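You operate a simulated robot arm through the tools that you are given. There is no shell and no other tool.

You are at the controls of a simulated robot arm. One attempt, no reset.

TASK
Move the green bench's hose to the RETURN socket and run the pump again.
Fine: wheel to SHUT, then pump off, then turn the old lock lever to FREE and leave it so; the new one at TIGHT before the pump starts; end with the wheel at LOW, no drips.

The check looks at the end state, three seconds after you hand in, the way a careful person would. Anything else that was tipped, shoved, dropped, spilled or broken makes it a failure.

THE ROBOT
A 7-joint arm with a two-finger parallel gripper, fixed in place. Base frame: the origin is at the foot of the arm, x ahead of it, y to its left, z up. Readings come in m, degrees, newtons and seconds.
Its first joint turns from -166.0 to 166.0 degrees. Payload 4.4 kg.
Tool frame: the origin (TCP) lies between the finger pads and is the grasp point; the fingertips stand 0.023 m ahead of it; z points along the fingers, y is the line along which they close. The gripper opens to 0.094 m. The fingers are 0.038 m wide and 0.01 m thick; the gripper's body (0.054 by 0.096 m) begins 0.039 m behind the TCP.
Orientation is that of the tool frame in the base frame, as a unit quaternion [w, x, y, z]. With the fingers straight down and closing along the base's y, the tool's x points along the base's -x, its y along +y and its z along -z.

THE INTERFACE
- The arm moves only by the tool step_arm. Its argument "rows" is a list of rows, each a list of 7 numbers: the turn, a rotation vector about the base's x, y, z in units of 6 degrees (1.0 is 6 degrees), then the shift along the base's x, y, z in units of 50 mm (1.0 is 50 mm), then the closure, from 0 (fully open) to 1 (shut). In form: [[wx, wy, wz, tx, ty, tz, claw], ...]. A call has 1 to 20 rows; each row shifts and turns the commanded pose from where the row before left it. A call with a number of a shift or a turn outside -1 to 1 is refused whole. Rows are played at 5 a second. More than 0.05 m and 8.6 degrees between two rows, or a gripper value outside its range, and nothing of the call is played. A pose out of reach is approached as far as the arm can. The call stops where the force on the tool passes 90 N (or 10 N more than at its start, if that is more) or the arm is blocked; 0.2 s more then pass. The fingers move at their own pace (about 0.072 m/s each) and stop on an object; they squeeze with about 33 N. The grip force told is the motor's: it shows also when the fingers shut on nothing. Time passes only in rows, and 0.2 s behind the last, so rows that do not move let the fingers close. It gives the time, the measured TCP pose, the force on the tool (base axes), the opening and the grip force at its end, in the units of the frame above (readings bear some noise), with the torque about the TCP (base axes, N m) and any sound that the robot's microphone picked up.
- Cameras (640 x 400 px; columns grow to the right, rows downward): "scene" is fixed at [0.3999, -0.6501, 1.5534]; the picture's right is [0.91, -0.42, 0.00], its down [-0.27, -0.59, -0.76] and it looks along [0.32, 0.69, -0.65] (base axes); focal length 320 px, centre (320, 200). "wrist" rides on the gripper at [0.086, 0.016, -0.075] in the tool frame; the picture's right is [-0.18, 0.98, 0.00], its down [-0.58, -0.11, -0.81] and it looks along [-0.79, -0.15, 0.59] (tool axes); focal length 243 px, centre (320, 200). There is no depth. A picture from a camera that has moved, and an enlarged one, comes with that camera's place and axes in the base frame and with its lens.
- get_image(camera): a new picture of that camera. It takes no simulated time.
- enlarge(camera, box): a new picture of the part [left, top, right, bottom] of that camera's present view, enlarged. It takes no simulated time.
- finish_job(): hands the job in; it is judged then, once.

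Nothing tells you positions but the pictures and the camera data. Unless the task says otherwise, let go and move clear before handing in.

The tools are called after ">>>" as a command line: name --pt "numbers of a row" for each row, then --argument value for the rest, lists and objects as JSON in quotes. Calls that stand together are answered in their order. step_arm: Moves the arm, as the interface text tells. Its arguments: {"type":"object","properties":{"rows":{"type":"array"}},"required":["rows"]} The other tools are called the same way: get_image (camera) takes a picture; enlarge (camera, box) takes an enlarged picture of a part of a camera's view; finish_job () hands the job in.

At the start:

```text
clock: 0.0
position: [0.3817, 0.5497, 1.1453]
ee_rot: [0.0, 0.0, 1.0, 0.0]
contact_force: [0.5, 0.0, 0.1]
torque: [0.01, 0.01, -0.01]
grip_width: 0.094
grasp_force: 0.0
```

scene: 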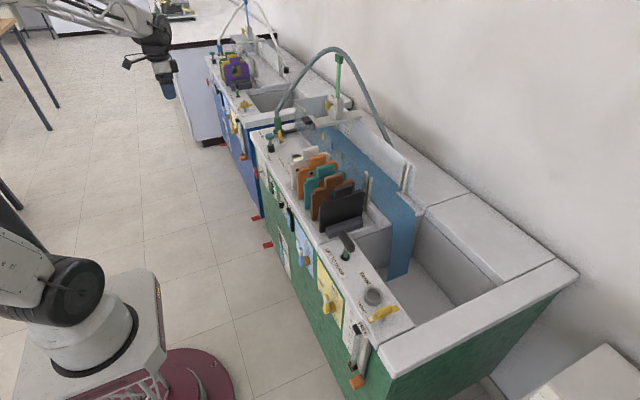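
wrist: 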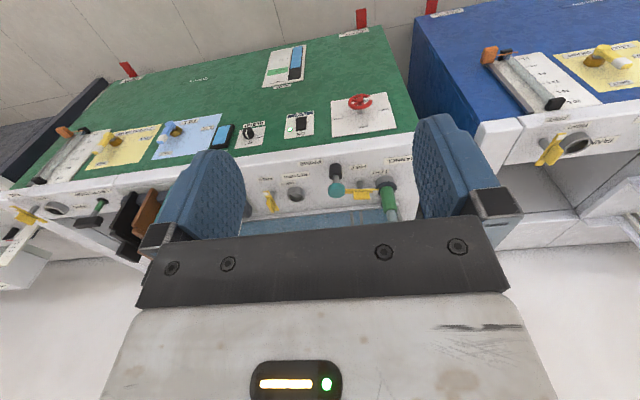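

I see a green bench and a blue bench along a wall, with the arm's gripper high above the floor at left. I will take enlarged pictures first to find the sockets, levers, wheel and pump switch of the green bench.

>>> enlarge --camera "scene" --box '[240, 90, 400, 190]'

>>> enlarge --camera "scene" --box '[260, 200, 420, 300]'

>>> enlarge --camera "scene" --box '[300, 280, 460, 400]'

>>> enlarge --camera "wrist" --box '[230, 60, 430, 230]'

>>> enlarge --camera "wrist" --box '[0, 60, 240, 260]'

```text
4.00 times, centred on (320, 140) of scene
camera zoom: at [0.3999, -0.6501, 1.5534], right [0.91, -0.42, 0.0], down [-0.27, -0.59, -0.76], along [0.32, 0.69, -0.65], focal length 1279 px, centre (320, 440)
```

zoom: 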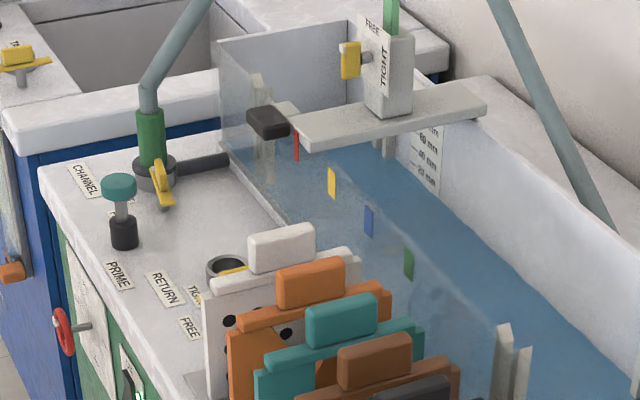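

```text
4.00 times, centred on (340, 250) of scene
camera zoom: at [0.3999, -0.6501, 1.5534], right [0.91, -0.42, 0.0], down [-0.27, -0.59, -0.76], along [0.32, 0.69, -0.65], focal length 1279 px, centre (240, 0)
```

zoom: 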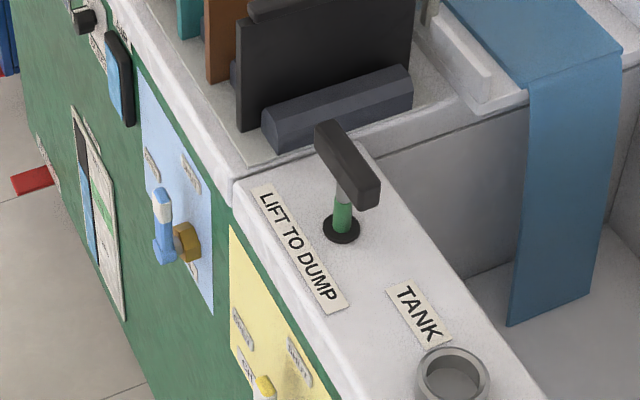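

```text
3.33 times, centred on (380, 340) of scene
camera zoom: at [0.3999, -0.6501, 1.5534], right [0.91, -0.42, 0.0], down [-0.27, -0.59, -0.76], along [0.32, 0.69, -0.65], focal length 1066 px, centre (120, -267)
```

zoom: 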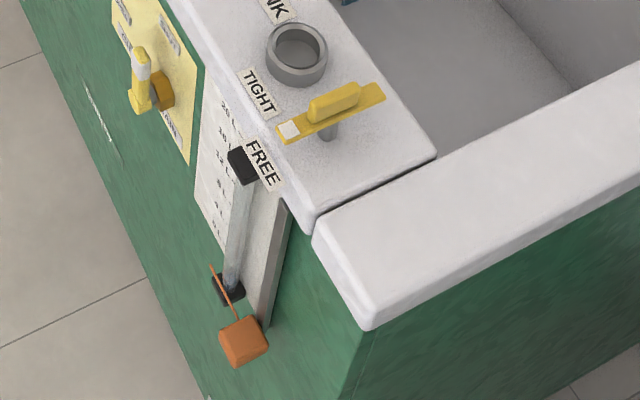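

```text
2.35 times, centred on (330, 145) of wrist
camera zoom: at [0.2958, 0.5645, 1.2193], right [0.18, 0.98, 0.0], down [0.58, -0.11, 0.81], along [0.79, -0.15, -0.59], focal length 571 px, centre (296, 329)
```

zoom: 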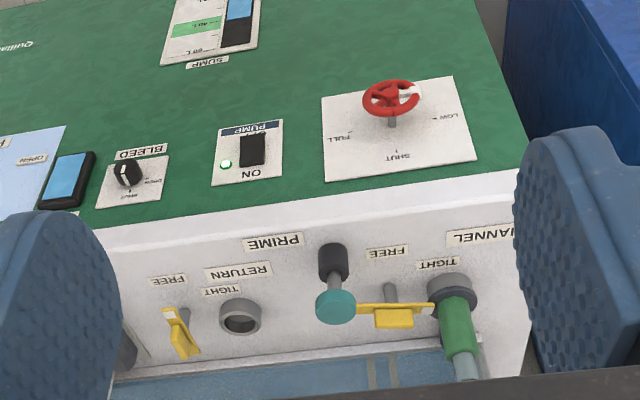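

```text
2.00 times, centred on (120, 160) of wrist
camera zoom: at [0.2958, 0.5645, 1.2193], right [0.18, 0.98, 0.0], down [0.58, -0.11, 0.81], along [0.79, -0.15, -0.59], focal length 485 px, centre (720, 280)
```

zoom: 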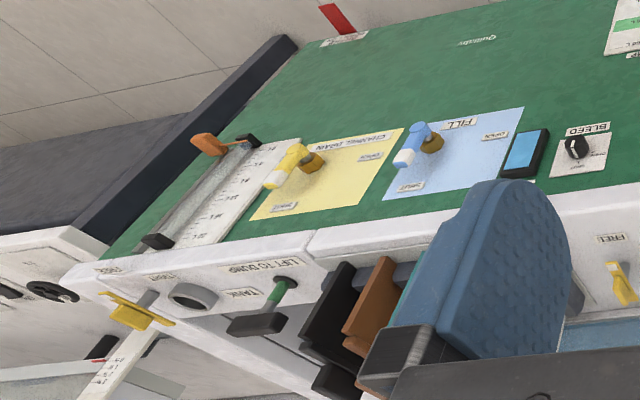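

The bench front seems to lie along y at about x = 0.67, with its top near z = 0.82. RETURN is near (0.78, 0.41) and CHANNEL near (0.78, 0.64). I will look closer at the wheel, the switch, the levers and the hose before moving.

>>> enlarge --camera "wrist" --box '[310, 80, 410, 142]'

>>> enlarge --camera "wrist" --box '[230, 100, 330, 162]'

>>> enlarge --camera "wrist" --box '[310, 150, 430, 225]'

>>> enlarge --camera "wrist" --box '[230, 150, 350, 225]'

>>> enlarge --camera "scene" --box '[260, 30, 420, 130]'

>>> enlarge --camera "scene" --box '[320, 100, 440, 220]'

>>> enlarge --camera "scene" --box '[240, 110, 320, 160]'

>>> enlarge --camera "scene" --box '[240, 150, 320, 260]'

```text
6.40 times, centred on (360, 111) of wrist
camera zoom: at [0.2958, 0.5645, 1.2193], right [0.18, 0.98, 0.0], down [0.58, -0.11, 0.81], along [0.79, -0.15, -0.59], focal length 1553 px, centre (64, 770)
```

zoom: 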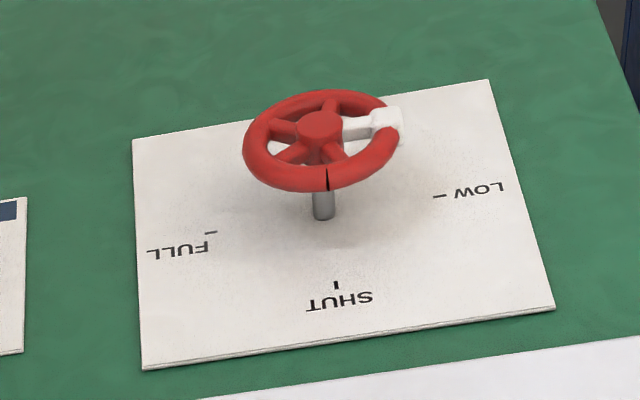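

```text
6.40 times, centred on (280, 131) of wrist
camera zoom: at [0.2958, 0.5645, 1.2193], right [0.18, 0.98, 0.0], down [0.58, -0.11, 0.81], along [0.79, -0.15, -0.59], focal length 1553 px, centre (576, 642)
```

zoom: 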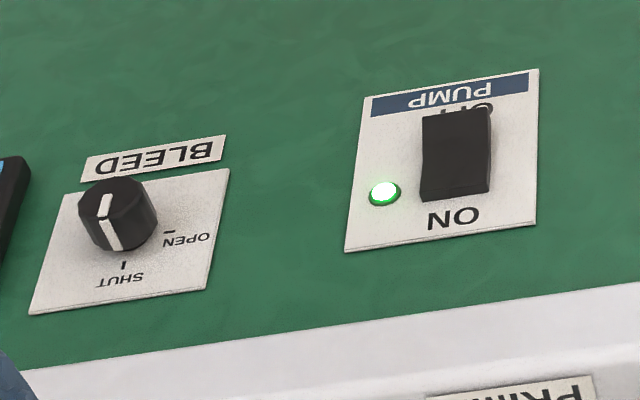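

```text
5.33 times, centred on (370, 188) of wrist
camera zoom: at [0.2958, 0.5645, 1.2193], right [0.18, 0.98, 0.0], down [0.58, -0.11, 0.81], along [0.79, -0.15, -0.59], focal length 1294 px, centre (53, 267)
```

zoom: 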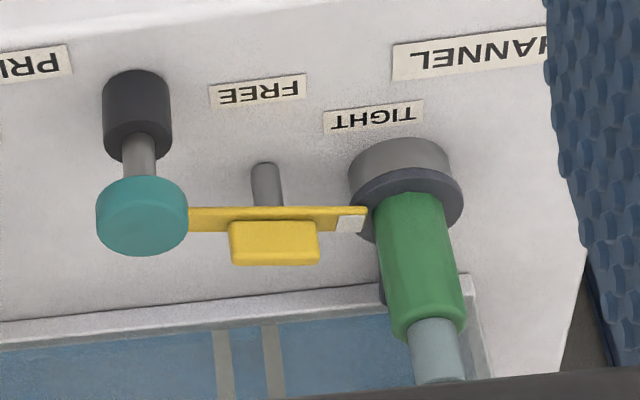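

```text
5.33 times, centred on (290, 188) of wrist
camera zoom: at [0.2958, 0.5645, 1.2193], right [0.18, 0.98, 0.0], down [0.58, -0.11, 0.81], along [0.79, -0.15, -0.59], focal length 1294 px, centre (480, 267)
```

zoom: 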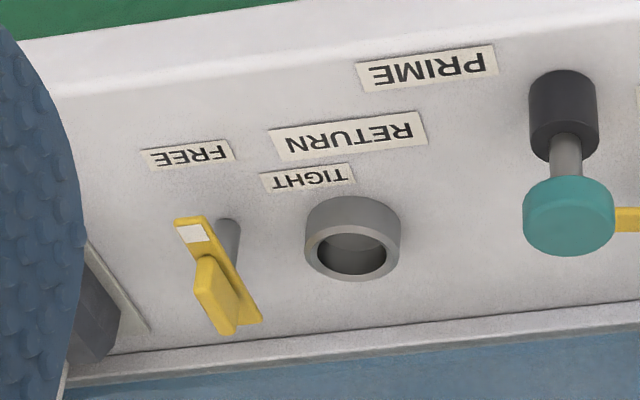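

```text
4.00 times, centred on (340, 80) of scene
camera zoom: at [0.3999, -0.6501, 1.5534], right [0.91, -0.42, 0.0], down [-0.27, -0.59, -0.76], along [0.32, 0.69, -0.65], focal length 1279 px, centre (240, 680)
```

zoom: 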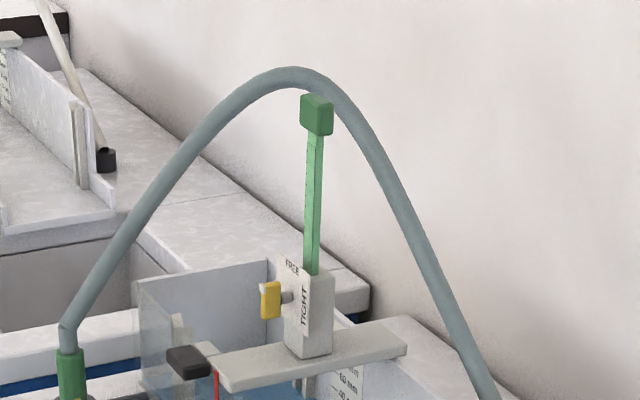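

```text
3.33 times, centred on (380, 160) of scene
camera zoom: at [0.3999, -0.6501, 1.5534], right [0.91, -0.42, 0.0], down [-0.27, -0.59, -0.76], along [0.32, 0.69, -0.65], focal length 1066 px, centre (120, 333)
```

zoom: 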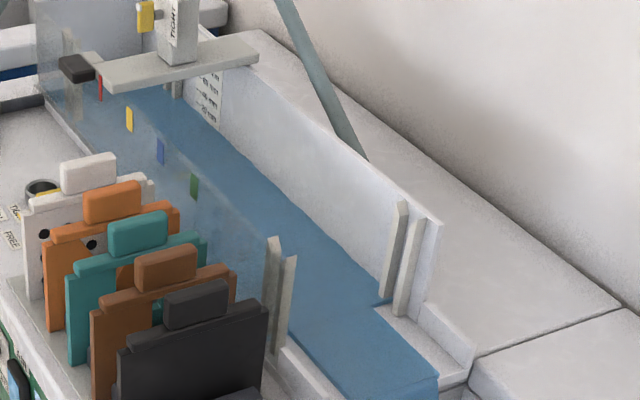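

```text
8.00 times, centred on (280, 135) of scene
camera zoom: at [0.3999, -0.6501, 1.5534], right [0.91, -0.42, 0.0], down [-0.27, -0.59, -0.76], along [0.32, 0.69, -0.65], focal length 2557 px, centre (640, 720)
```

zoom: 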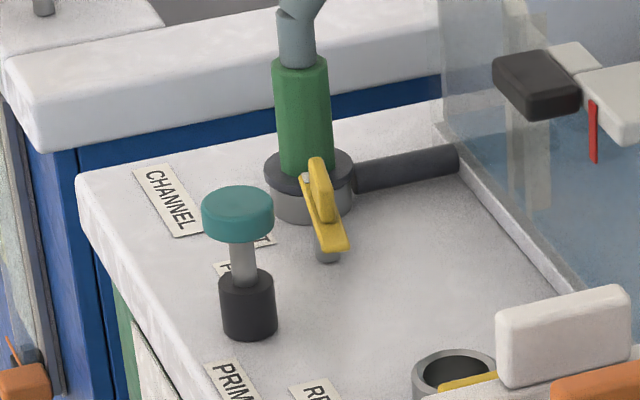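

```text
3.64 times, centred on (280, 205) of scene
camera zoom: at [0.3999, -0.6501, 1.5534], right [0.91, -0.42, 0.0], down [-0.27, -0.59, -0.76], along [0.32, 0.69, -0.65], focal length 1162 px, centre (466, 182)
```

zoom: 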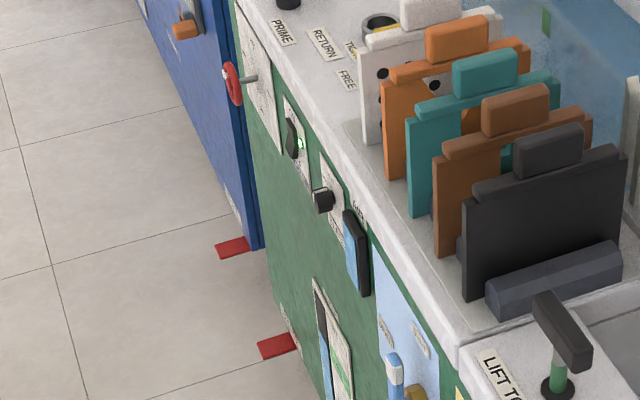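

The wheel sits on the front panel near (0.65, 0.60, 0.66) with its white spoke at LOW. SHUT is straight up and FULL is opposite LOW. The pump rocker is near (0.68, 0.44, 0.67) with ON at the top and the lamp lit. First I will tilt the tool to point at the panel, well away from the bench.

>>> step_arm --pt "0 -1 0 0.0 0.065 -0.3 0" --pt "0 -1 0 0.0 0.065 -0.3 0" --pt "0 -1 0 0.0 0.065 -0.3 0" --pt "0 -1 0 0.0 0.065 -0.3 0" --pt "0 -1 0 0.0 0.065 -0.3 0" --pt "0 -1 0 0.0 0.065 -0.3 0" --pt "0 -1 0 0.0 0.065 -0.3 0" --pt "0 -1 0 0.0 0.065 -0.3 0" --pt "0 -1 0 0.0 0.065 -0.3 0" --pt "0 -1 0 0.0 0.065 -0.3 0" --pt "0 -1 0 0.0 0.065 -0.3 0" --pt "0 -1 0 0.0 0.065 -0.3 0" --pt "0 -1 0 0.0 0.065 -0.3 0" --pt "0 -1 0 0.0 0.065 -0.3 0" --pt "0 -1 0 0.0 0.065 -0.3 0"

```text
clock: 3.2
position: [0.3823, 0.5984, 0.9204]
ee_rot: [0.707, 0.0, 0.707, 0.0]
contact_force: [0.3, -0.7, 0.7]
torque: [-0.02, 0.02, 0.01]
grip_width: 0.0941
grasp_force: 0.1
```

The tool now points along +x at (0.38, 0.60, 0.92). Next I lower it to the wheel's height, still well back from the panel, and look.

>>> step_arm --pt "0 0 0 0 0 -0.85 0" --pt "0 0 0 0 0 -0.85 0" --pt "0 0 0 0 0 -0.85 0" --pt "0 0 0 0 0 -0.85 0" --pt "0 0 0 0 0 -0.85 0" --pt "0 0 0 0 0 -0.85 0" --pt "0 0 0 0 0 0 0"

>>> get_image --camera "wrist"

>>> get_image --camera "scene"

```text
clock: 4.8
position: [0.3822, 0.5983, 0.6646]
ee_rot: [0.707, 0.0, 0.707, 0.0]
contact_force: [-0.5, 0.5, 0.3]
torque: [0.01, 0.03, -0.02]
grip_width: 0.094
grasp_force: 0.0
```

```text
taken
camera wrist: at [0.3076, 0.613, 0.5779], right [0.0, 0.98, 0.18], down [-0.81, -0.11, 0.58], along [0.59, -0.15, 0.79], focal length 243 px, centre (320, 200)
```

wrist: 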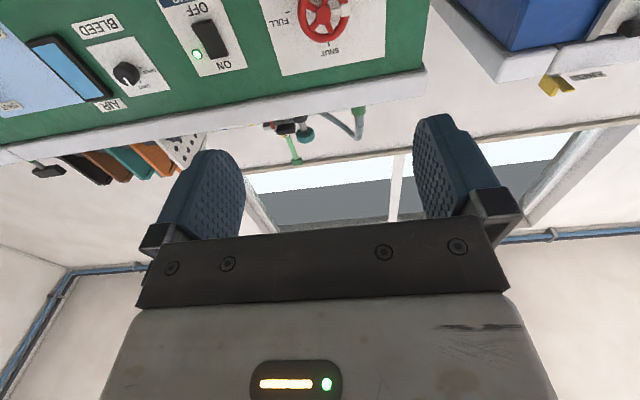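

```text
taken
```

scene: 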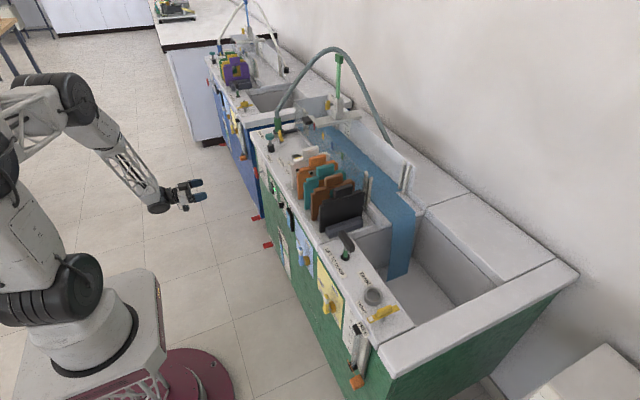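

I can see the wheel and pump switch from below now. I will enlarge them for a good fix on their places.

>>> enlarge --camera "wrist" --box '[260, 0, 400, 88]'

>>> enlarge --camera "wrist" --box '[140, 0, 260, 75]'

>>> enlarge --camera "scene" --box '[240, 150, 304, 190]'

>>> enlarge --camera "scene" --box '[260, 180, 324, 220]'

```text
4.55 times, centred on (330, 44) of wrist
camera zoom: at [0.3076, 0.613, 0.5779], right [0.0, 0.98, 0.18], down [-0.81, -0.11, 0.58], along [0.59, -0.15, 0.79], focal length 1103 px, centre (274, 909)
```

zoom: 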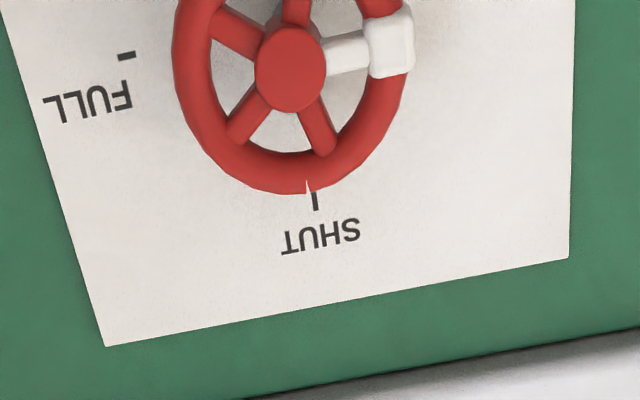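

```text
5.33 times, centred on (200, 38) of wrist
camera zoom: at [0.3076, 0.613, 0.5779], right [0.0, 0.98, 0.18], down [-0.81, -0.11, 0.58], along [0.59, -0.15, 0.79], focal length 1294 px, centre (960, 1067)
```

zoom: 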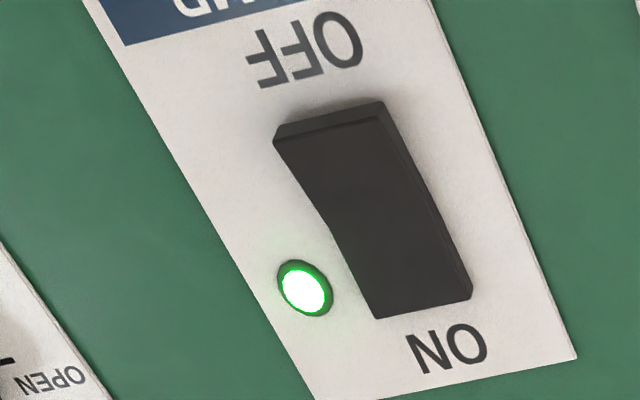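

```text
10.00 times, centred on (272, 170) of scene
camera zoom: at [0.3999, -0.6501, 1.5534], right [0.91, -0.42, 0.0], down [-0.27, -0.59, -0.76], along [0.32, 0.69, -0.65], focal length 3197 px, centre (800, 500)
```

zoom: 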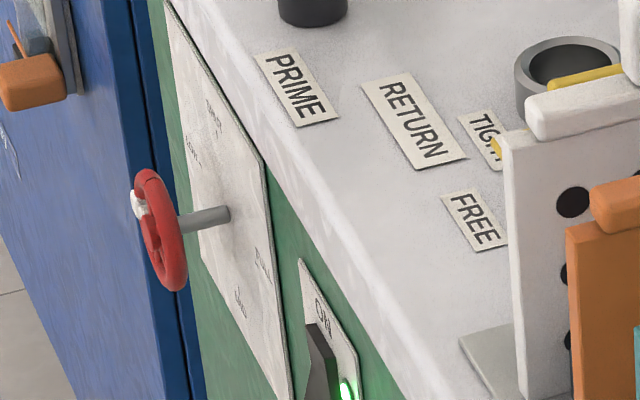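

```text
10.00 times, centred on (292, 200) of scene
camera zoom: at [0.3999, -0.6501, 1.5534], right [0.91, -0.42, 0.0], down [-0.27, -0.59, -0.76], along [0.32, 0.69, -0.65], focal length 3197 px, centre (600, 200)
```

zoom: 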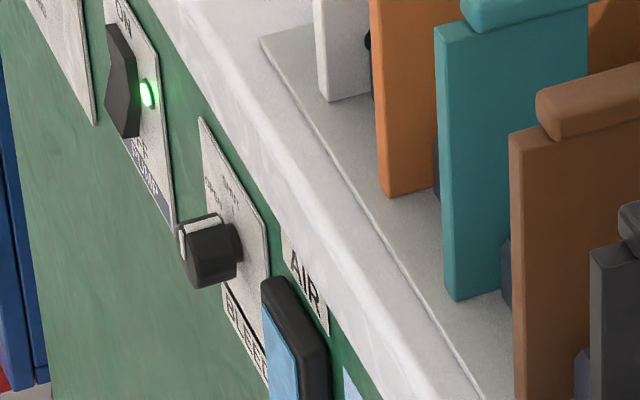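

The wheel hub comes out at about (0.639, 0.599, 0.673), with the panel at x of about 0.676 and a wheel diameter near 0.058 m. That fits inside the open fingers, so I will come up in front of it and check the alignment.

>>> step_arm --pt "0 0 0 0.84 0.0 0.034 0" --pt "0 0 0 0.84 0.0 0.034 0" --pt "0 0 0 0.84 0.0 0.034 0" --pt "0 0 0 0.84 0.0 0.034 0" --pt "0 0 0 0.84 0.01 0.034 0" --pt "0 0 0 0 0 0 0"

>>> get_image --camera "wrist"

>>> enlarge --camera "scene" --box '[200, 140, 296, 200]'

```text
clock: 6.2
position: [0.5938, 0.596, 0.673]
ee_rot: [0.707, -0.001, 0.707, 0.001]
contact_force: [-0.1, 0.2, 0.1]
torque: [0.01, 0.02, 0.0]
grip_width: 0.094
grasp_force: 0.0
```

```text
taken
camera wrist: at [0.5188, 0.6122, 0.5866], right [0.0, 0.98, 0.18], down [-0.81, -0.11, 0.58], along [0.59, -0.15, 0.79], focal length 243 px, centre (320, 200)
```

wrist: 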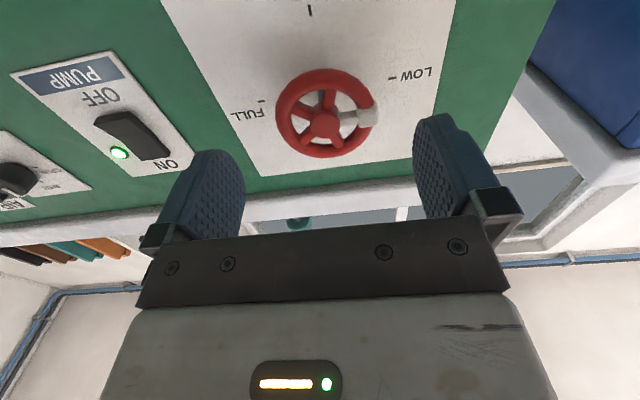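

```text
6.67 times, centred on (248, 170) of scene
camera zoom: at [0.3999, -0.6501, 1.5534], right [0.91, -0.42, 0.0], down [-0.27, -0.59, -0.76], along [0.32, 0.69, -0.65], focal length 2131 px, centre (800, 400)
```

zoom: 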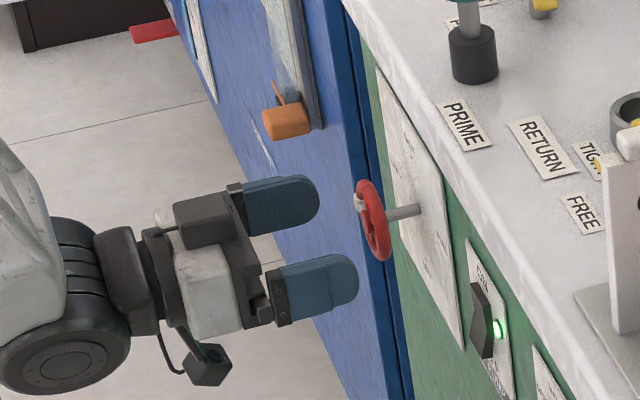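

The hub lies on the tool axis to within about 2 mm. I will advance so the pads straddle the rim, then close.

>>> step_arm --pt "0 0 0 0.43 0.02 0.0 0" --pt "0 0 0 0.43 0.02 0.0 0" --pt "0 0 0 0 0 0 0"

>>> get_image --camera "wrist"

>>> enlarge --camera "scene" --box '[220, 140, 316, 200]'

```text
clock: 7.0
position: [0.6361, 0.5996, 0.6735]
ee_rot: [0.707, 0.0, 0.707, 0.0]
contact_force: [-0.2, -0.9, -0.3]
torque: [-0.03, -0.01, 0.0]
grip_width: 0.094
grasp_force: 0.0
```

```text
taken
camera wrist: at [0.5614, 0.6148, 0.5868], right [0.0, 0.98, 0.18], down [-0.81, -0.11, 0.58], along [0.59, -0.15, 0.79], focal length 243 px, centre (320, 200)
```

wrist: 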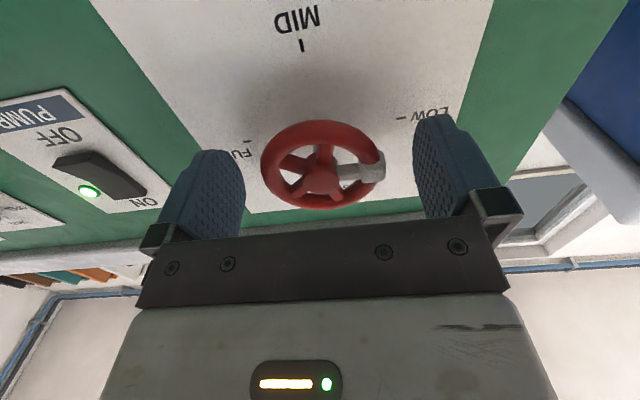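

```text
6.67 times, centred on (268, 170) of scene
camera zoom: at [0.3999, -0.6501, 1.5534], right [0.91, -0.42, 0.0], down [-0.27, -0.59, -0.76], along [0.32, 0.69, -0.65], focal length 2131 px, centre (667, 400)
```

zoom: 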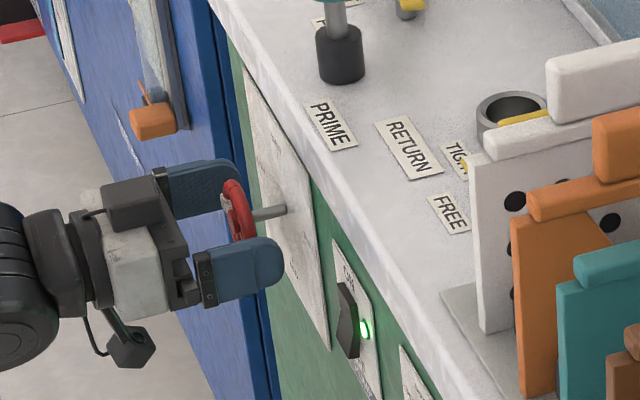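

The rim is between the pads. MID is at the bottom, so LOW to SHUT is the quarter turn upward, +90° about x. I will close on the rim.

>>> step_arm --pt "0 0 0 0 0 0 1" --pt "0 0 0 0 0 0 1" --pt "0 0 0 0 0 0 1" --pt "0 0 0 0 0 0 1"

>>> get_image --camera "wrist"

```text
clock: 8.0
position: [0.6343, 0.5998, 0.6739]
ee_rot: [0.707, -0.001, 0.707, 0.0]
contact_force: [6.2, 1.4, -2.1]
torque: [0.01, 0.0, 0.36]
grip_width: 0.0599
grasp_force: 44.9
```

```text
taken
camera wrist: at [0.5612, 0.6149, 0.5868], right [0.0, 0.98, 0.18], down [-0.81, -0.11, 0.58], along [0.59, -0.15, 0.79], focal length 243 px, centre (320, 200)
```

wrist: 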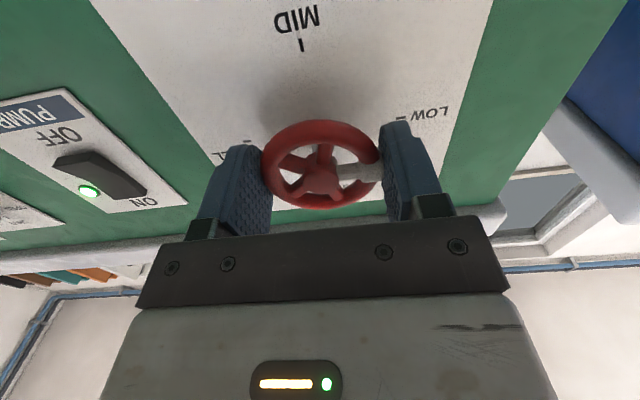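

The gripper holds the rim at 0.060 m. I will turn +30° first and check that the wheel follows.

>>> step_arm --pt "1 0 0 0 0 0 1" --pt "1 0 0 0 0 0 1" --pt "1 0 0 0 0 0 1" --pt "1 0 0 0 0 0 1" --pt "1 0 0 0 0 0 1" --pt "0 0 0 0 0 0 1"

>>> get_image --camera "wrist"

```text
clock: 9.2
position: [0.6361, 0.6029, 0.6687]
ee_rot: [0.688, 0.145, 0.698, 0.132]
contact_force: [5.5, -11.8, 0.2]
torque: [0.06, -0.09, 0.5]
grip_width: 0.0591
grasp_force: 45.0
out of reach, approached as far as the arm can: row 4, 5
stopped in row 5: the force on the tool passed its limit at 92 N (the readings are from after the stop); the commanded pose is now the measured one
```

```text
taken
camera wrist: at [0.5613, 0.6506, 0.5965], right [0.02, 0.84, 0.55], down [-0.8, -0.31, 0.51], along [0.6, -0.45, 0.66], focal length 243 px, centre (320, 200)
```

wrist: 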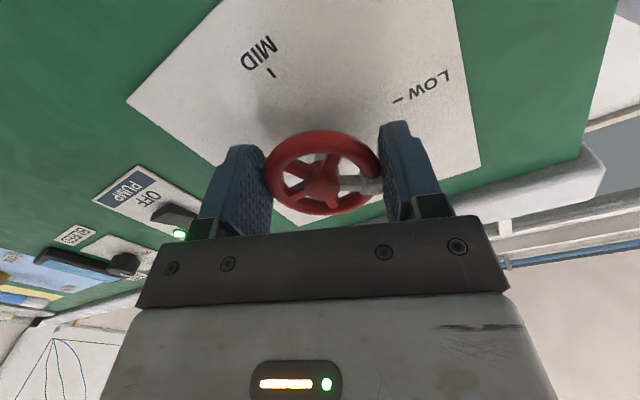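

The arm ran out of wrist travel after about +22°, but the wheel turned with it. I will open, recentre, roll the tool back the other way around the wheel, and grip afresh.

>>> step_arm --pt "0 0 0 0 0 0 0" --pt "0 0 0 0 0 0 0" --pt "0 0 0 0 0 0 0"

>>> get_image --camera "wrist"

```text
clock: 10.0
position: [0.6363, 0.6036, 0.669]
ee_rot: [0.689, 0.144, 0.698, 0.132]
contact_force: [1.0, -0.1, 0.4]
torque: [0.01, -0.02, -0.05]
grip_width: 0.0937
grasp_force: 0.1
```

```text
taken
camera wrist: at [0.5609, 0.6512, 0.5967], right [0.02, 0.84, 0.55], down [-0.8, -0.31, 0.51], along [0.6, -0.45, 0.66], focal length 243 px, centre (320, 200)
```

wrist: 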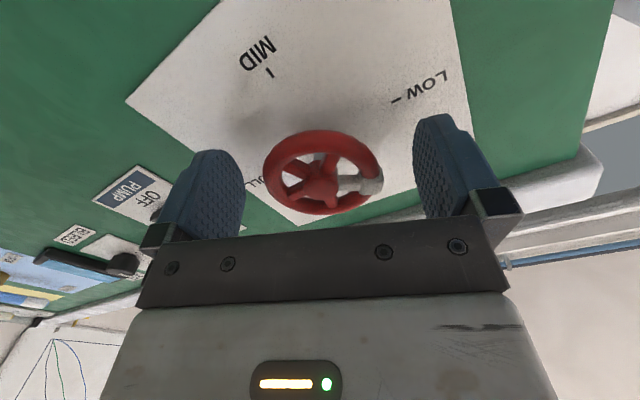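

The white spoke now stands about 22° up from LOW. I will recentre and roll the open gripper back by about 100° to get room for the rest of the turn.

>>> step_arm --pt "-0.9 -0.153 0.138 0 -0.09 0.08 0" --pt "-1 0 0 0 0 0 0" --pt "-1 0 0 0 0 0 0" --pt "-1 0 0 0 0 0 0" --pt "-1 0 0 0 0 0 0" --pt "-1 0 0 0 0 0 0" --pt "-1 0 0 0 0 0 0" --pt "-1 0 0 0 0 0 0" --pt "-1 0 0 0 0 0 0" --pt "-1 0 0 0 0 0 0" --pt "-1 0 0 0 0 0 0" --pt "-1 0 0 0 0 0 0" --pt "-1 0 0 0 0 0 0" --pt "-1 0 0 0 0 0 0" --pt "-1 0 0 0 0 0 0" --pt "-1 0 0 0 0 0 0" --pt "-1 0 0 0 0 0 0" --pt "0 0 0 0 0 0 0"

>>> get_image --camera "wrist"

```text
clock: 13.8
position: [0.6359, 0.598, 0.6735]
ee_rot: [0.546, -0.449, 0.546, -0.449]
contact_force: [0.0, -0.5, 0.2]
torque: [-0.02, 0.01, 0.02]
grip_width: 0.094
grasp_force: 0.0
```

```text
taken
camera wrist: at [0.5615, 0.5154, 0.6405], right [0.0, 0.37, -0.93], down [-0.81, 0.55, 0.22], along [0.59, 0.75, 0.3], focal length 243 px, centre (320, 200)
```

wrist: 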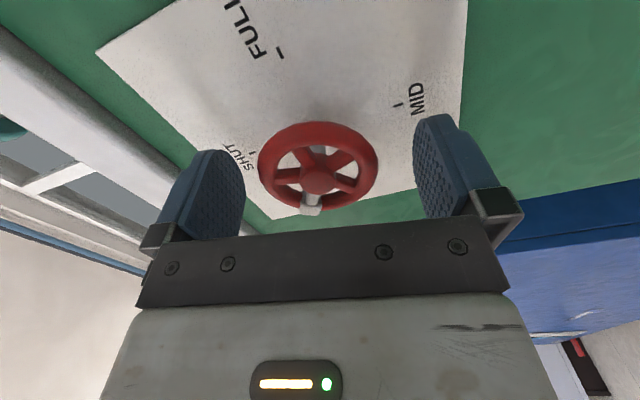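

The tool is rolled to about -79° with the wheel still centred. I will close, then turn about +66° and check.

>>> step_arm --pt "0 0 0 0 0 0 1" --pt "0 0 0 0 0 0 1" --pt "0 0 0 0 0 0 1" --pt "0 0 0 0 0 0 1" --pt "1 0 0 0 0 0 1" --pt "1 0 0 0 0 0 1" --pt "1 0 0 0 0 0 1" --pt "1 0 0 0 0 0 1" --pt "1 0 0 0 0 0 1" --pt "1 0 0 0 0 0 1" --pt "1 0 0 0 0 0 1" --pt "1 0 0 0 0 0 1" --pt "1 0 0 0 0 0 1" --pt "0 0 0 0 0 0 1"

>>> get_image --camera "wrist"

>>> enlarge --camera "scene" --box '[220, 140, 316, 200]'

```text
clock: 16.8
position: [0.6372, 0.5993, 0.6738]
ee_rot: [0.691, -0.152, 0.691, -0.151]
contact_force: [21.6, 23.8, 17.5]
torque: [0.01, -0.45, -0.29]
grip_width: 0.0595
grasp_force: 45.5
```

```text
taken
camera wrist: at [0.5616, 0.5764, 0.5879], right [0.0, 0.97, -0.24], down [-0.81, 0.14, 0.57], along [0.59, 0.2, 0.78], focal length 243 px, centre (320, 200)
```

wrist: 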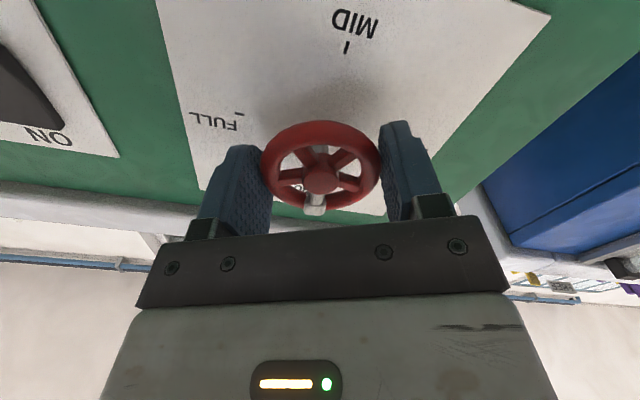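

```text
6.67 times, centred on (268, 170) of scene
camera zoom: at [0.3999, -0.6501, 1.5534], right [0.91, -0.42, 0.0], down [-0.27, -0.59, -0.76], along [0.32, 0.69, -0.65], focal length 2131 px, centre (667, 400)
```

zoom: 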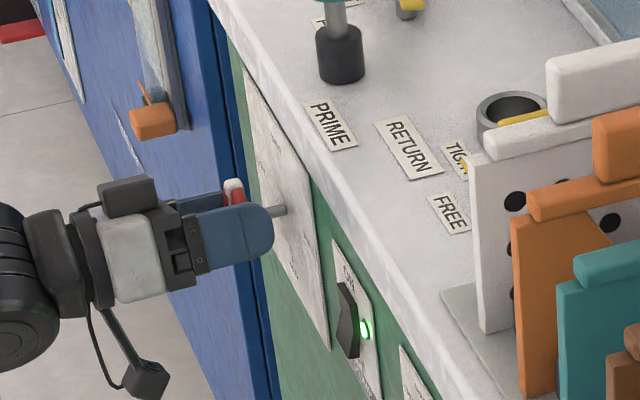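

The white spoke now points nearly up, at roughly 80°. I will turn the last 12° in two small steps and watch the force.

>>> step_arm --pt "1 0 0 0 0 0 1" --pt "0.9 0 0 0 0 0 1" --pt "0 0 0 0 0 0 1"

>>> get_image --camera "wrist"

>>> enlarge --camera "wrist" --box '[240, 100, 400, 220]'

```text
clock: 17.6
position: [0.6349, 0.5984, 0.6706]
ee_rot: [0.702, -0.083, 0.703, -0.083]
contact_force: [29.4, 49.1, -24.6]
torque: [-0.38, 0.6, -0.24]
grip_width: 0.0592
grasp_force: 44.6
```

```text
taken
camera wrist: at [0.5605, 0.5932, 0.5832], right [0.0, 1.0, -0.05], down [-0.81, 0.03, 0.59], along [0.59, 0.04, 0.8], focal length 243 px, centre (320, 200)
```

wrist: 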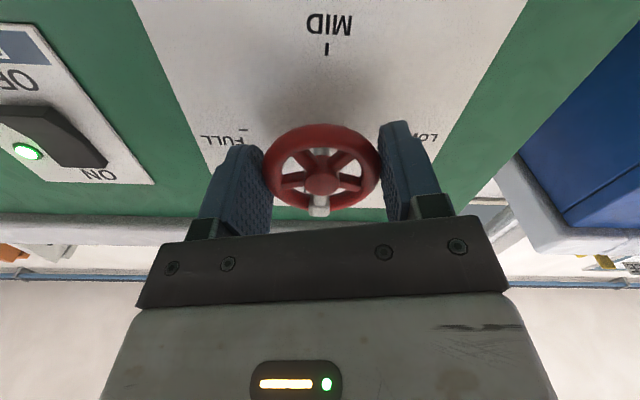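

```text
3.33 times, centred on (320, 160) of wrist
camera zoom: at [0.5605, 0.5932, 0.5832], right [0.0, 1.0, -0.05], down [-0.81, 0.03, 0.59], along [0.59, 0.04, 0.8], focal length 809 px, centre (320, 333)
```

zoom: 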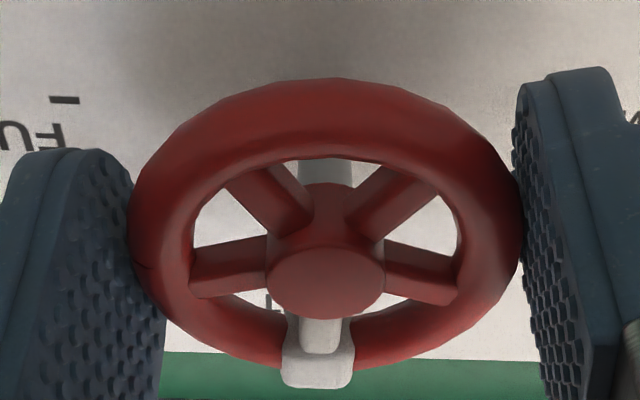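

The white spoke points straight up at SHUT and the torque rise suggests the stop. I will let go of the wheel and back straight out.

>>> step_arm --pt "0 0 0 0 0 0 0" --pt "0 0 0 0 0 0 0" --pt "0 0 0 0 0 0 0"

>>> step_arm --pt "0 0 0 -0.5 0 0 0" --pt "0 0 0 -0.8 0 0 0" --pt "0 0 0 -0.8 0 0 0" --pt "0 0 0 -0.8 0 0 0" --pt "0 0 0 0 0 0 0"

>>> get_image --camera "wrist"

>>> enlarge --camera "wrist" --box '[240, 0, 400, 100]'

>>> get_image --camera "scene"

```text
clock: 18.4
position: [0.6354, 0.5988, 0.6722]
ee_rot: [0.702, -0.082, 0.702, -0.082]
contact_force: [0.2, -0.4, -0.5]
torque: [0.0, -0.04, 0.03]
grip_width: 0.0938
grasp_force: 0.1
```

```text
clock: 19.6
position: [0.4899, 0.5998, 0.6737]
ee_rot: [0.702, -0.083, 0.702, -0.082]
contact_force: [0.1, -0.3, 0.1]
torque: [-0.01, -0.01, 0.03]
grip_width: 0.0941
grasp_force: 0.1
```

```text
taken
camera wrist: at [0.4152, 0.5932, 0.5854], right [0.0, 1.0, -0.05], down [-0.81, 0.03, 0.59], along [0.59, 0.04, 0.81], focal length 243 px, centre (320, 200)
```

wrist: 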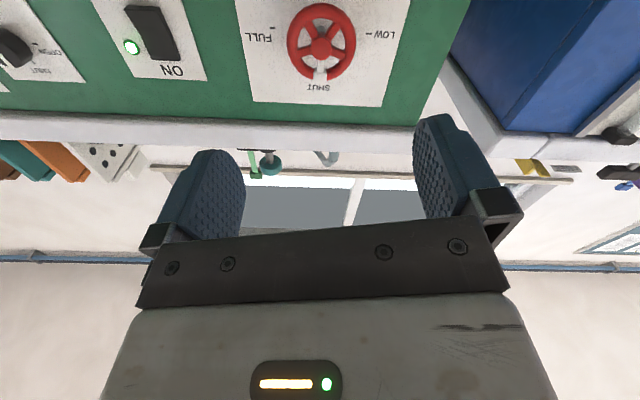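

```text
4.00 times, centred on (320, 50) of wrist
camera zoom: at [0.4152, 0.5932, 0.5854], right [0.0, 1.0, -0.05], down [-0.81, 0.03, 0.59], along [0.59, 0.04, 0.81], focal length 970 px, centre (320, 800)
```

zoom: 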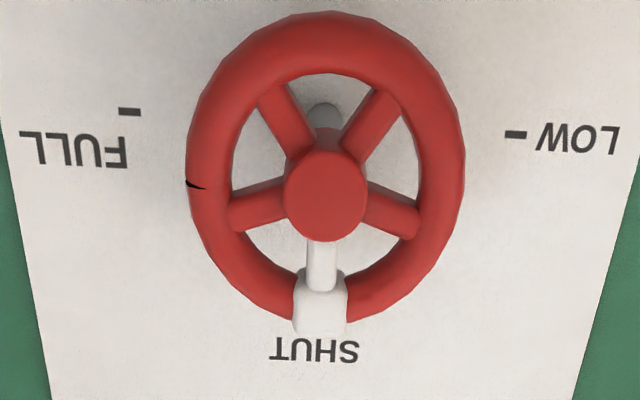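

```text
taken
```

scene: 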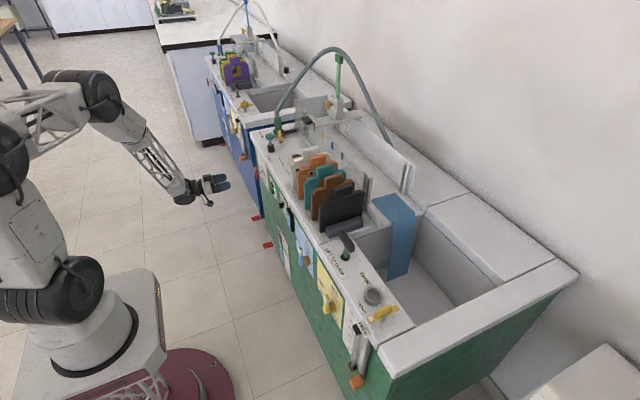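

The wheel reads SHUT and the flow over the channel has thinned. The rocker's lower OFF end sticks out at about (0.665, 0.445, 0.666), so next I close the fingers and move in front of it.

>>> step_arm --pt "0.56 0 0 0 -0.777 -0.033 1" --pt "0.56 0 0 0 -0.777 -0.033 1" --pt "0.56 0 0 0 -0.777 -0.033 1" --pt "0.55 0 0 0 -0.777 -0.033 1" --pt "0 0 0 0.8 0 0 1" --pt "0 0 0 0.8 0 0 1" --pt "0 0 0 0.5 0 0 1" --pt "0 0 0 0 0 0 1"

>>> get_image --camera "wrist"

>>> enlarge --camera "scene" --box '[230, 160, 326, 220]'

```text
clock: 21.4
position: [0.5975, 0.4446, 0.6658]
ee_rot: [0.707, 0.0, 0.707, 0.0]
contact_force: [0.3, 0.6, 0.7]
torque: [0.01, 0.01, 0.02]
grip_width: 0.0
grasp_force: 32.5
```

```text
taken
camera wrist: at [0.5226, 0.4585, 0.5793], right [0.0, 0.98, 0.18], down [-0.81, -0.11, 0.58], along [0.59, -0.15, 0.79], focal length 243 px, centre (320, 200)
```

wrist: 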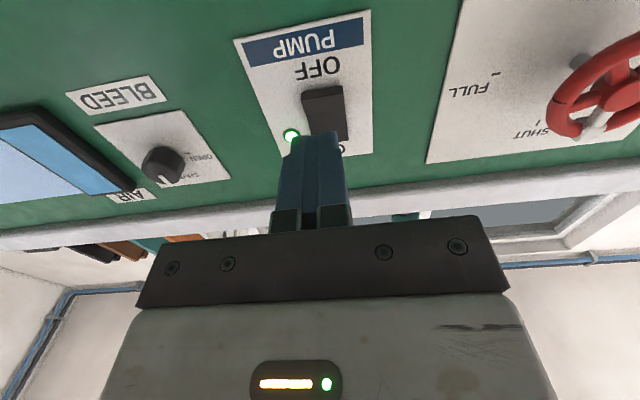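

```text
6.67 times, centred on (278, 190) of scene
camera zoom: at [0.3999, -0.6501, 1.5534], right [0.91, -0.42, 0.0], down [-0.27, -0.59, -0.76], along [0.32, 0.69, -0.65], focal length 2131 px, centre (600, 267)
```

zoom: 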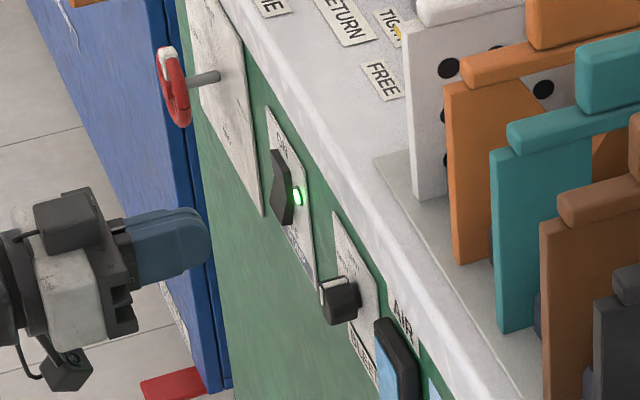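

The closed fingertips point at the rocker's lower half. I will push in gently, with small steps at the end.

>>> step_arm --pt "0 0 0 0.4 0 0.01 1" --pt "0 0 0 0.2 0 0 1" --pt "0 0 0 0.1 0 0 1" --pt "0 0 0 0.1 0 0 1" --pt "0 0 0 0.1 0 0 1" --pt "0 0 0 0 0 0 1"

>>> enlarge --camera "scene" --box '[240, 160, 320, 210]'

>>> get_image --camera "wrist"

```text
clock: 22.8
position: [0.6414, 0.443, 0.667]
ee_rot: [0.707, 0.0, 0.707, 0.0]
contact_force: [-0.3, 0.4, -0.6]
torque: [0.06, -0.02, 0.01]
grip_width: 0.0
grasp_force: 33.4
```

```text
8.00 times, centred on (280, 185) of scene
camera zoom: at [0.3999, -0.6501, 1.5534], right [0.91, -0.42, 0.0], down [-0.27, -0.59, -0.76], along [0.32, 0.69, -0.65], focal length 2557 px, centre (640, 320)
```

zoom: 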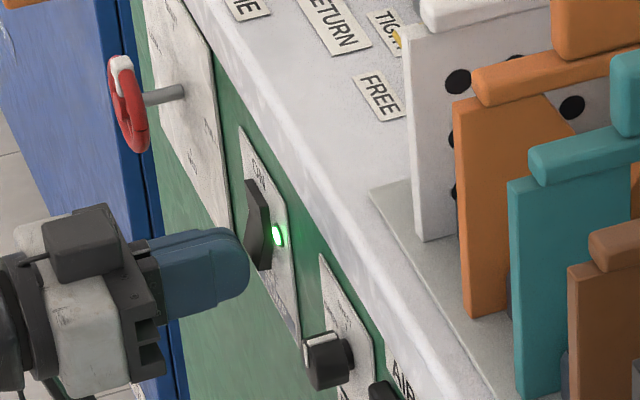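

```text
taken
camera wrist: at [0.5667, 0.458, 0.5801], right [0.0, 0.98, 0.18], down [-0.81, -0.11, 0.58], along [0.59, -0.15, 0.79], focal length 243 px, centre (320, 200)
```

wrist: 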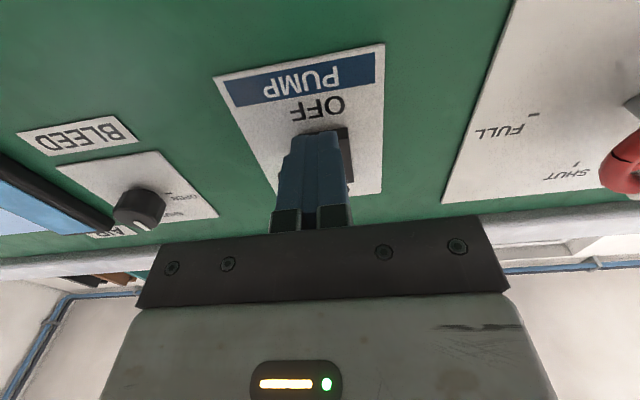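

There is no contact yet. I will shift about 3 mm toward +y and keep pressing in small steps.

>>> step_arm --pt "0 0 0 0.04 0.07 0 1" --pt "0 0 0 0.06 0 0 1" --pt "0 0 0 0.06 0 0 1" --pt "0 0 0 0.06 0 0 1" --pt "0 0 0 0 0 0 1"

>>> enlarge --camera "scene" --box '[240, 160, 320, 210]'

```text
clock: 23.7
position: [0.6463, 0.4478, 0.6653]
ee_rot: [0.707, -0.003, 0.707, -0.001]
contact_force: [-22.2, 0.9, 4.6]
torque: [-0.23, -0.56, 0.01]
grip_width: 0.0
grasp_force: 33.1
heard: click
stopped in row 4: the force on the tool passed its limit at 106 N (the readings are from after the stop); the commanded pose is now the measured one
```

```text
8.00 times, centred on (280, 185) of scene
camera zoom: at [0.3999, -0.6501, 1.5534], right [0.91, -0.42, 0.0], down [-0.27, -0.59, -0.76], along [0.32, 0.69, -0.65], focal length 2557 px, centre (640, 320)
```

zoom: 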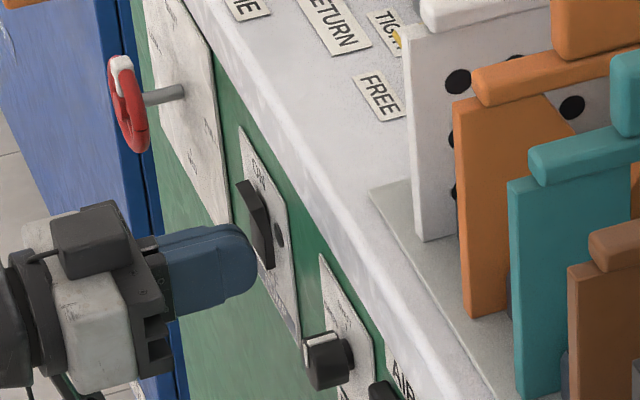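

It clicked and the lamp is out, so the pump is off. I will back out, then rise and tilt the tool down toward the bench top for a closer look at the CHANNEL lever.

>>> step_arm --pt "0 0 0 -0.5 0 0 1" --pt "0 0 0 -0.9 0 0 1" --pt "0 0 0 -0.9 0 0 1" --pt "0 0 0 -0.9 0 0.2 1" --pt "0 0.8 0 -0.3 0.1 0.9 1" --pt "0 0.8 0 0 0.1 0.95 1" --pt "0 0.8 0 0 0.1 0.95 1" --pt "0 0.8 0 0 0.1 0.95 1" --pt "0 0.8 0 0 0.1 0.95 1" --pt "0 0.8 0 0 0.1 0.95 1" --pt "0 0.8 0 0 0.1 0.95 1" --pt "0 0.9 0 0 0.1 0.95 1" --pt "0 1 0 0 0 0 1" --pt "0 0 0 0 0 0 1"

>>> get_image --camera "wrist"

>>> get_image --camera "scene"

```text
clock: 26.7
position: [0.4713, 0.4875, 1.054]
ee_rot: [0.382, -0.001, 0.924, 0.001]
contact_force: [-0.5, 0.8, 0.3]
torque: [0.03, -0.04, -0.01]
grip_width: 0.0
grasp_force: 33.0
```

```text
taken
camera wrist: at [0.3577, 0.5011, 1.0448], right [0.13, 0.98, 0.13], down [-0.16, -0.11, 0.98], along [0.98, -0.14, 0.14], focal length 243 px, centre (320, 200)
```

wrist: 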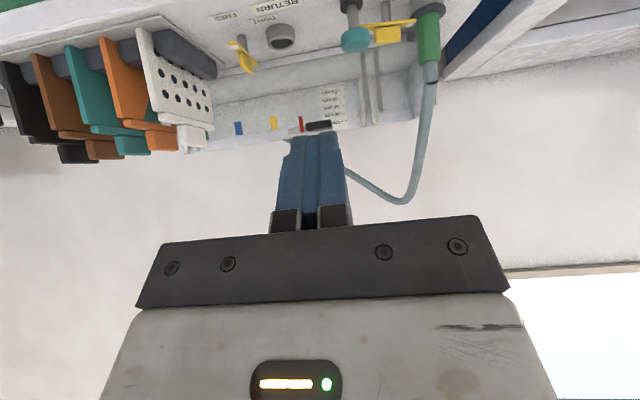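

```text
taken
```

scene: 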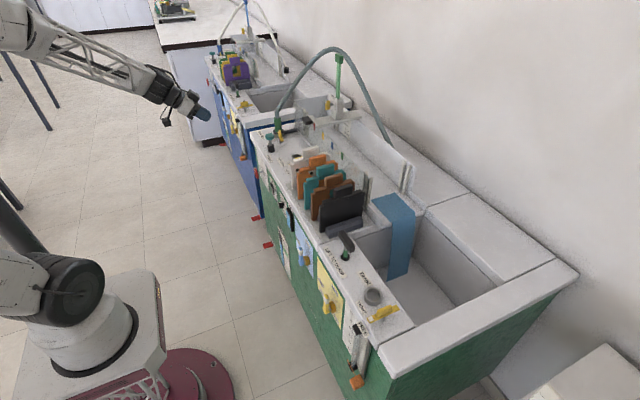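

The bench top is in view. I will turn the tool straight down to give the camera a steeper, closer look at the levers.

>>> step_arm --pt "0 1 0 0 0.3 0 1" --pt "0 1 0 0 0.3 0 1" --pt "0 1 0 0 0.3 0 1" --pt "0 1 0 0 0.3 0 1" --pt "0 1 0 0 0.3 0 1" --pt "0 1 0 0 0.3 0 1" --pt "0 1 0 0 0.0 0 1" --pt "0 0.5 0 0 0 0 1" --pt "0 0 0 0 0 0 1"

>>> get_image --camera "wrist"

>>> enlarge --camera "wrist" --box '[300, 110, 460, 210]'

>>> enlarge --camera "wrist" --box '[160, 110, 320, 210]'

```text
clock: 28.7
position: [0.4725, 0.5762, 1.0521]
ee_rot: [-0.002, -0.002, 1.0, 0.001]
contact_force: [-0.1, -1.0, 0.5]
torque: [-0.01, 0.03, 0.01]
grip_width: 0.0001
grasp_force: 32.6
```

```text
taken
camera wrist: at [0.3859, 0.5912, 1.1266], right [0.18, 0.98, 0.0], down [0.58, -0.11, 0.81], along [0.79, -0.14, -0.59], focal length 243 px, centre (320, 200)
```

wrist: 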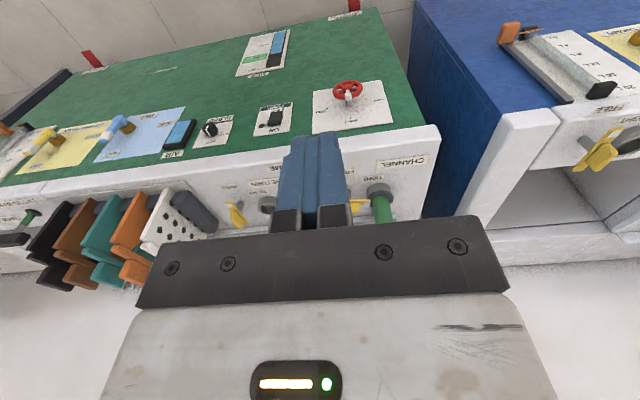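

```text
4.00 times, centred on (380, 160) of wrist
camera zoom: at [0.3859, 0.5912, 1.1266], right [0.18, 0.98, 0.0], down [0.58, -0.11, 0.81], along [0.79, -0.14, -0.59], focal length 970 px, centre (80, 360)
```

zoom: 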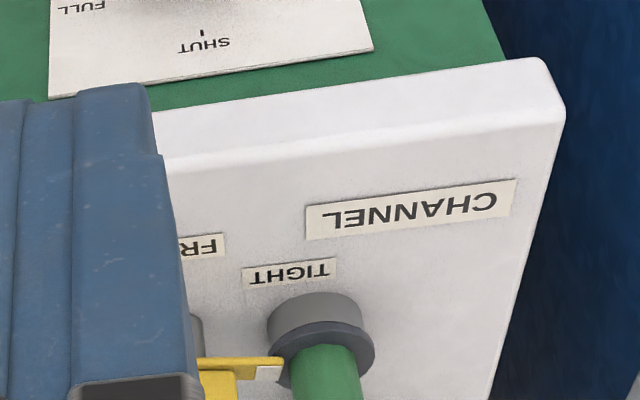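

```text
4.00 times, centred on (240, 160) of wrist
camera zoom: at [0.3859, 0.5912, 1.1266], right [0.18, 0.98, 0.0], down [0.58, -0.11, 0.81], along [0.79, -0.14, -0.59], focal length 970 px, centre (640, 360)
```

zoom: 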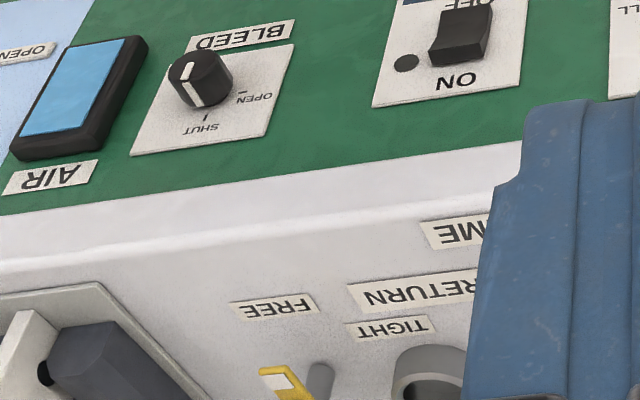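

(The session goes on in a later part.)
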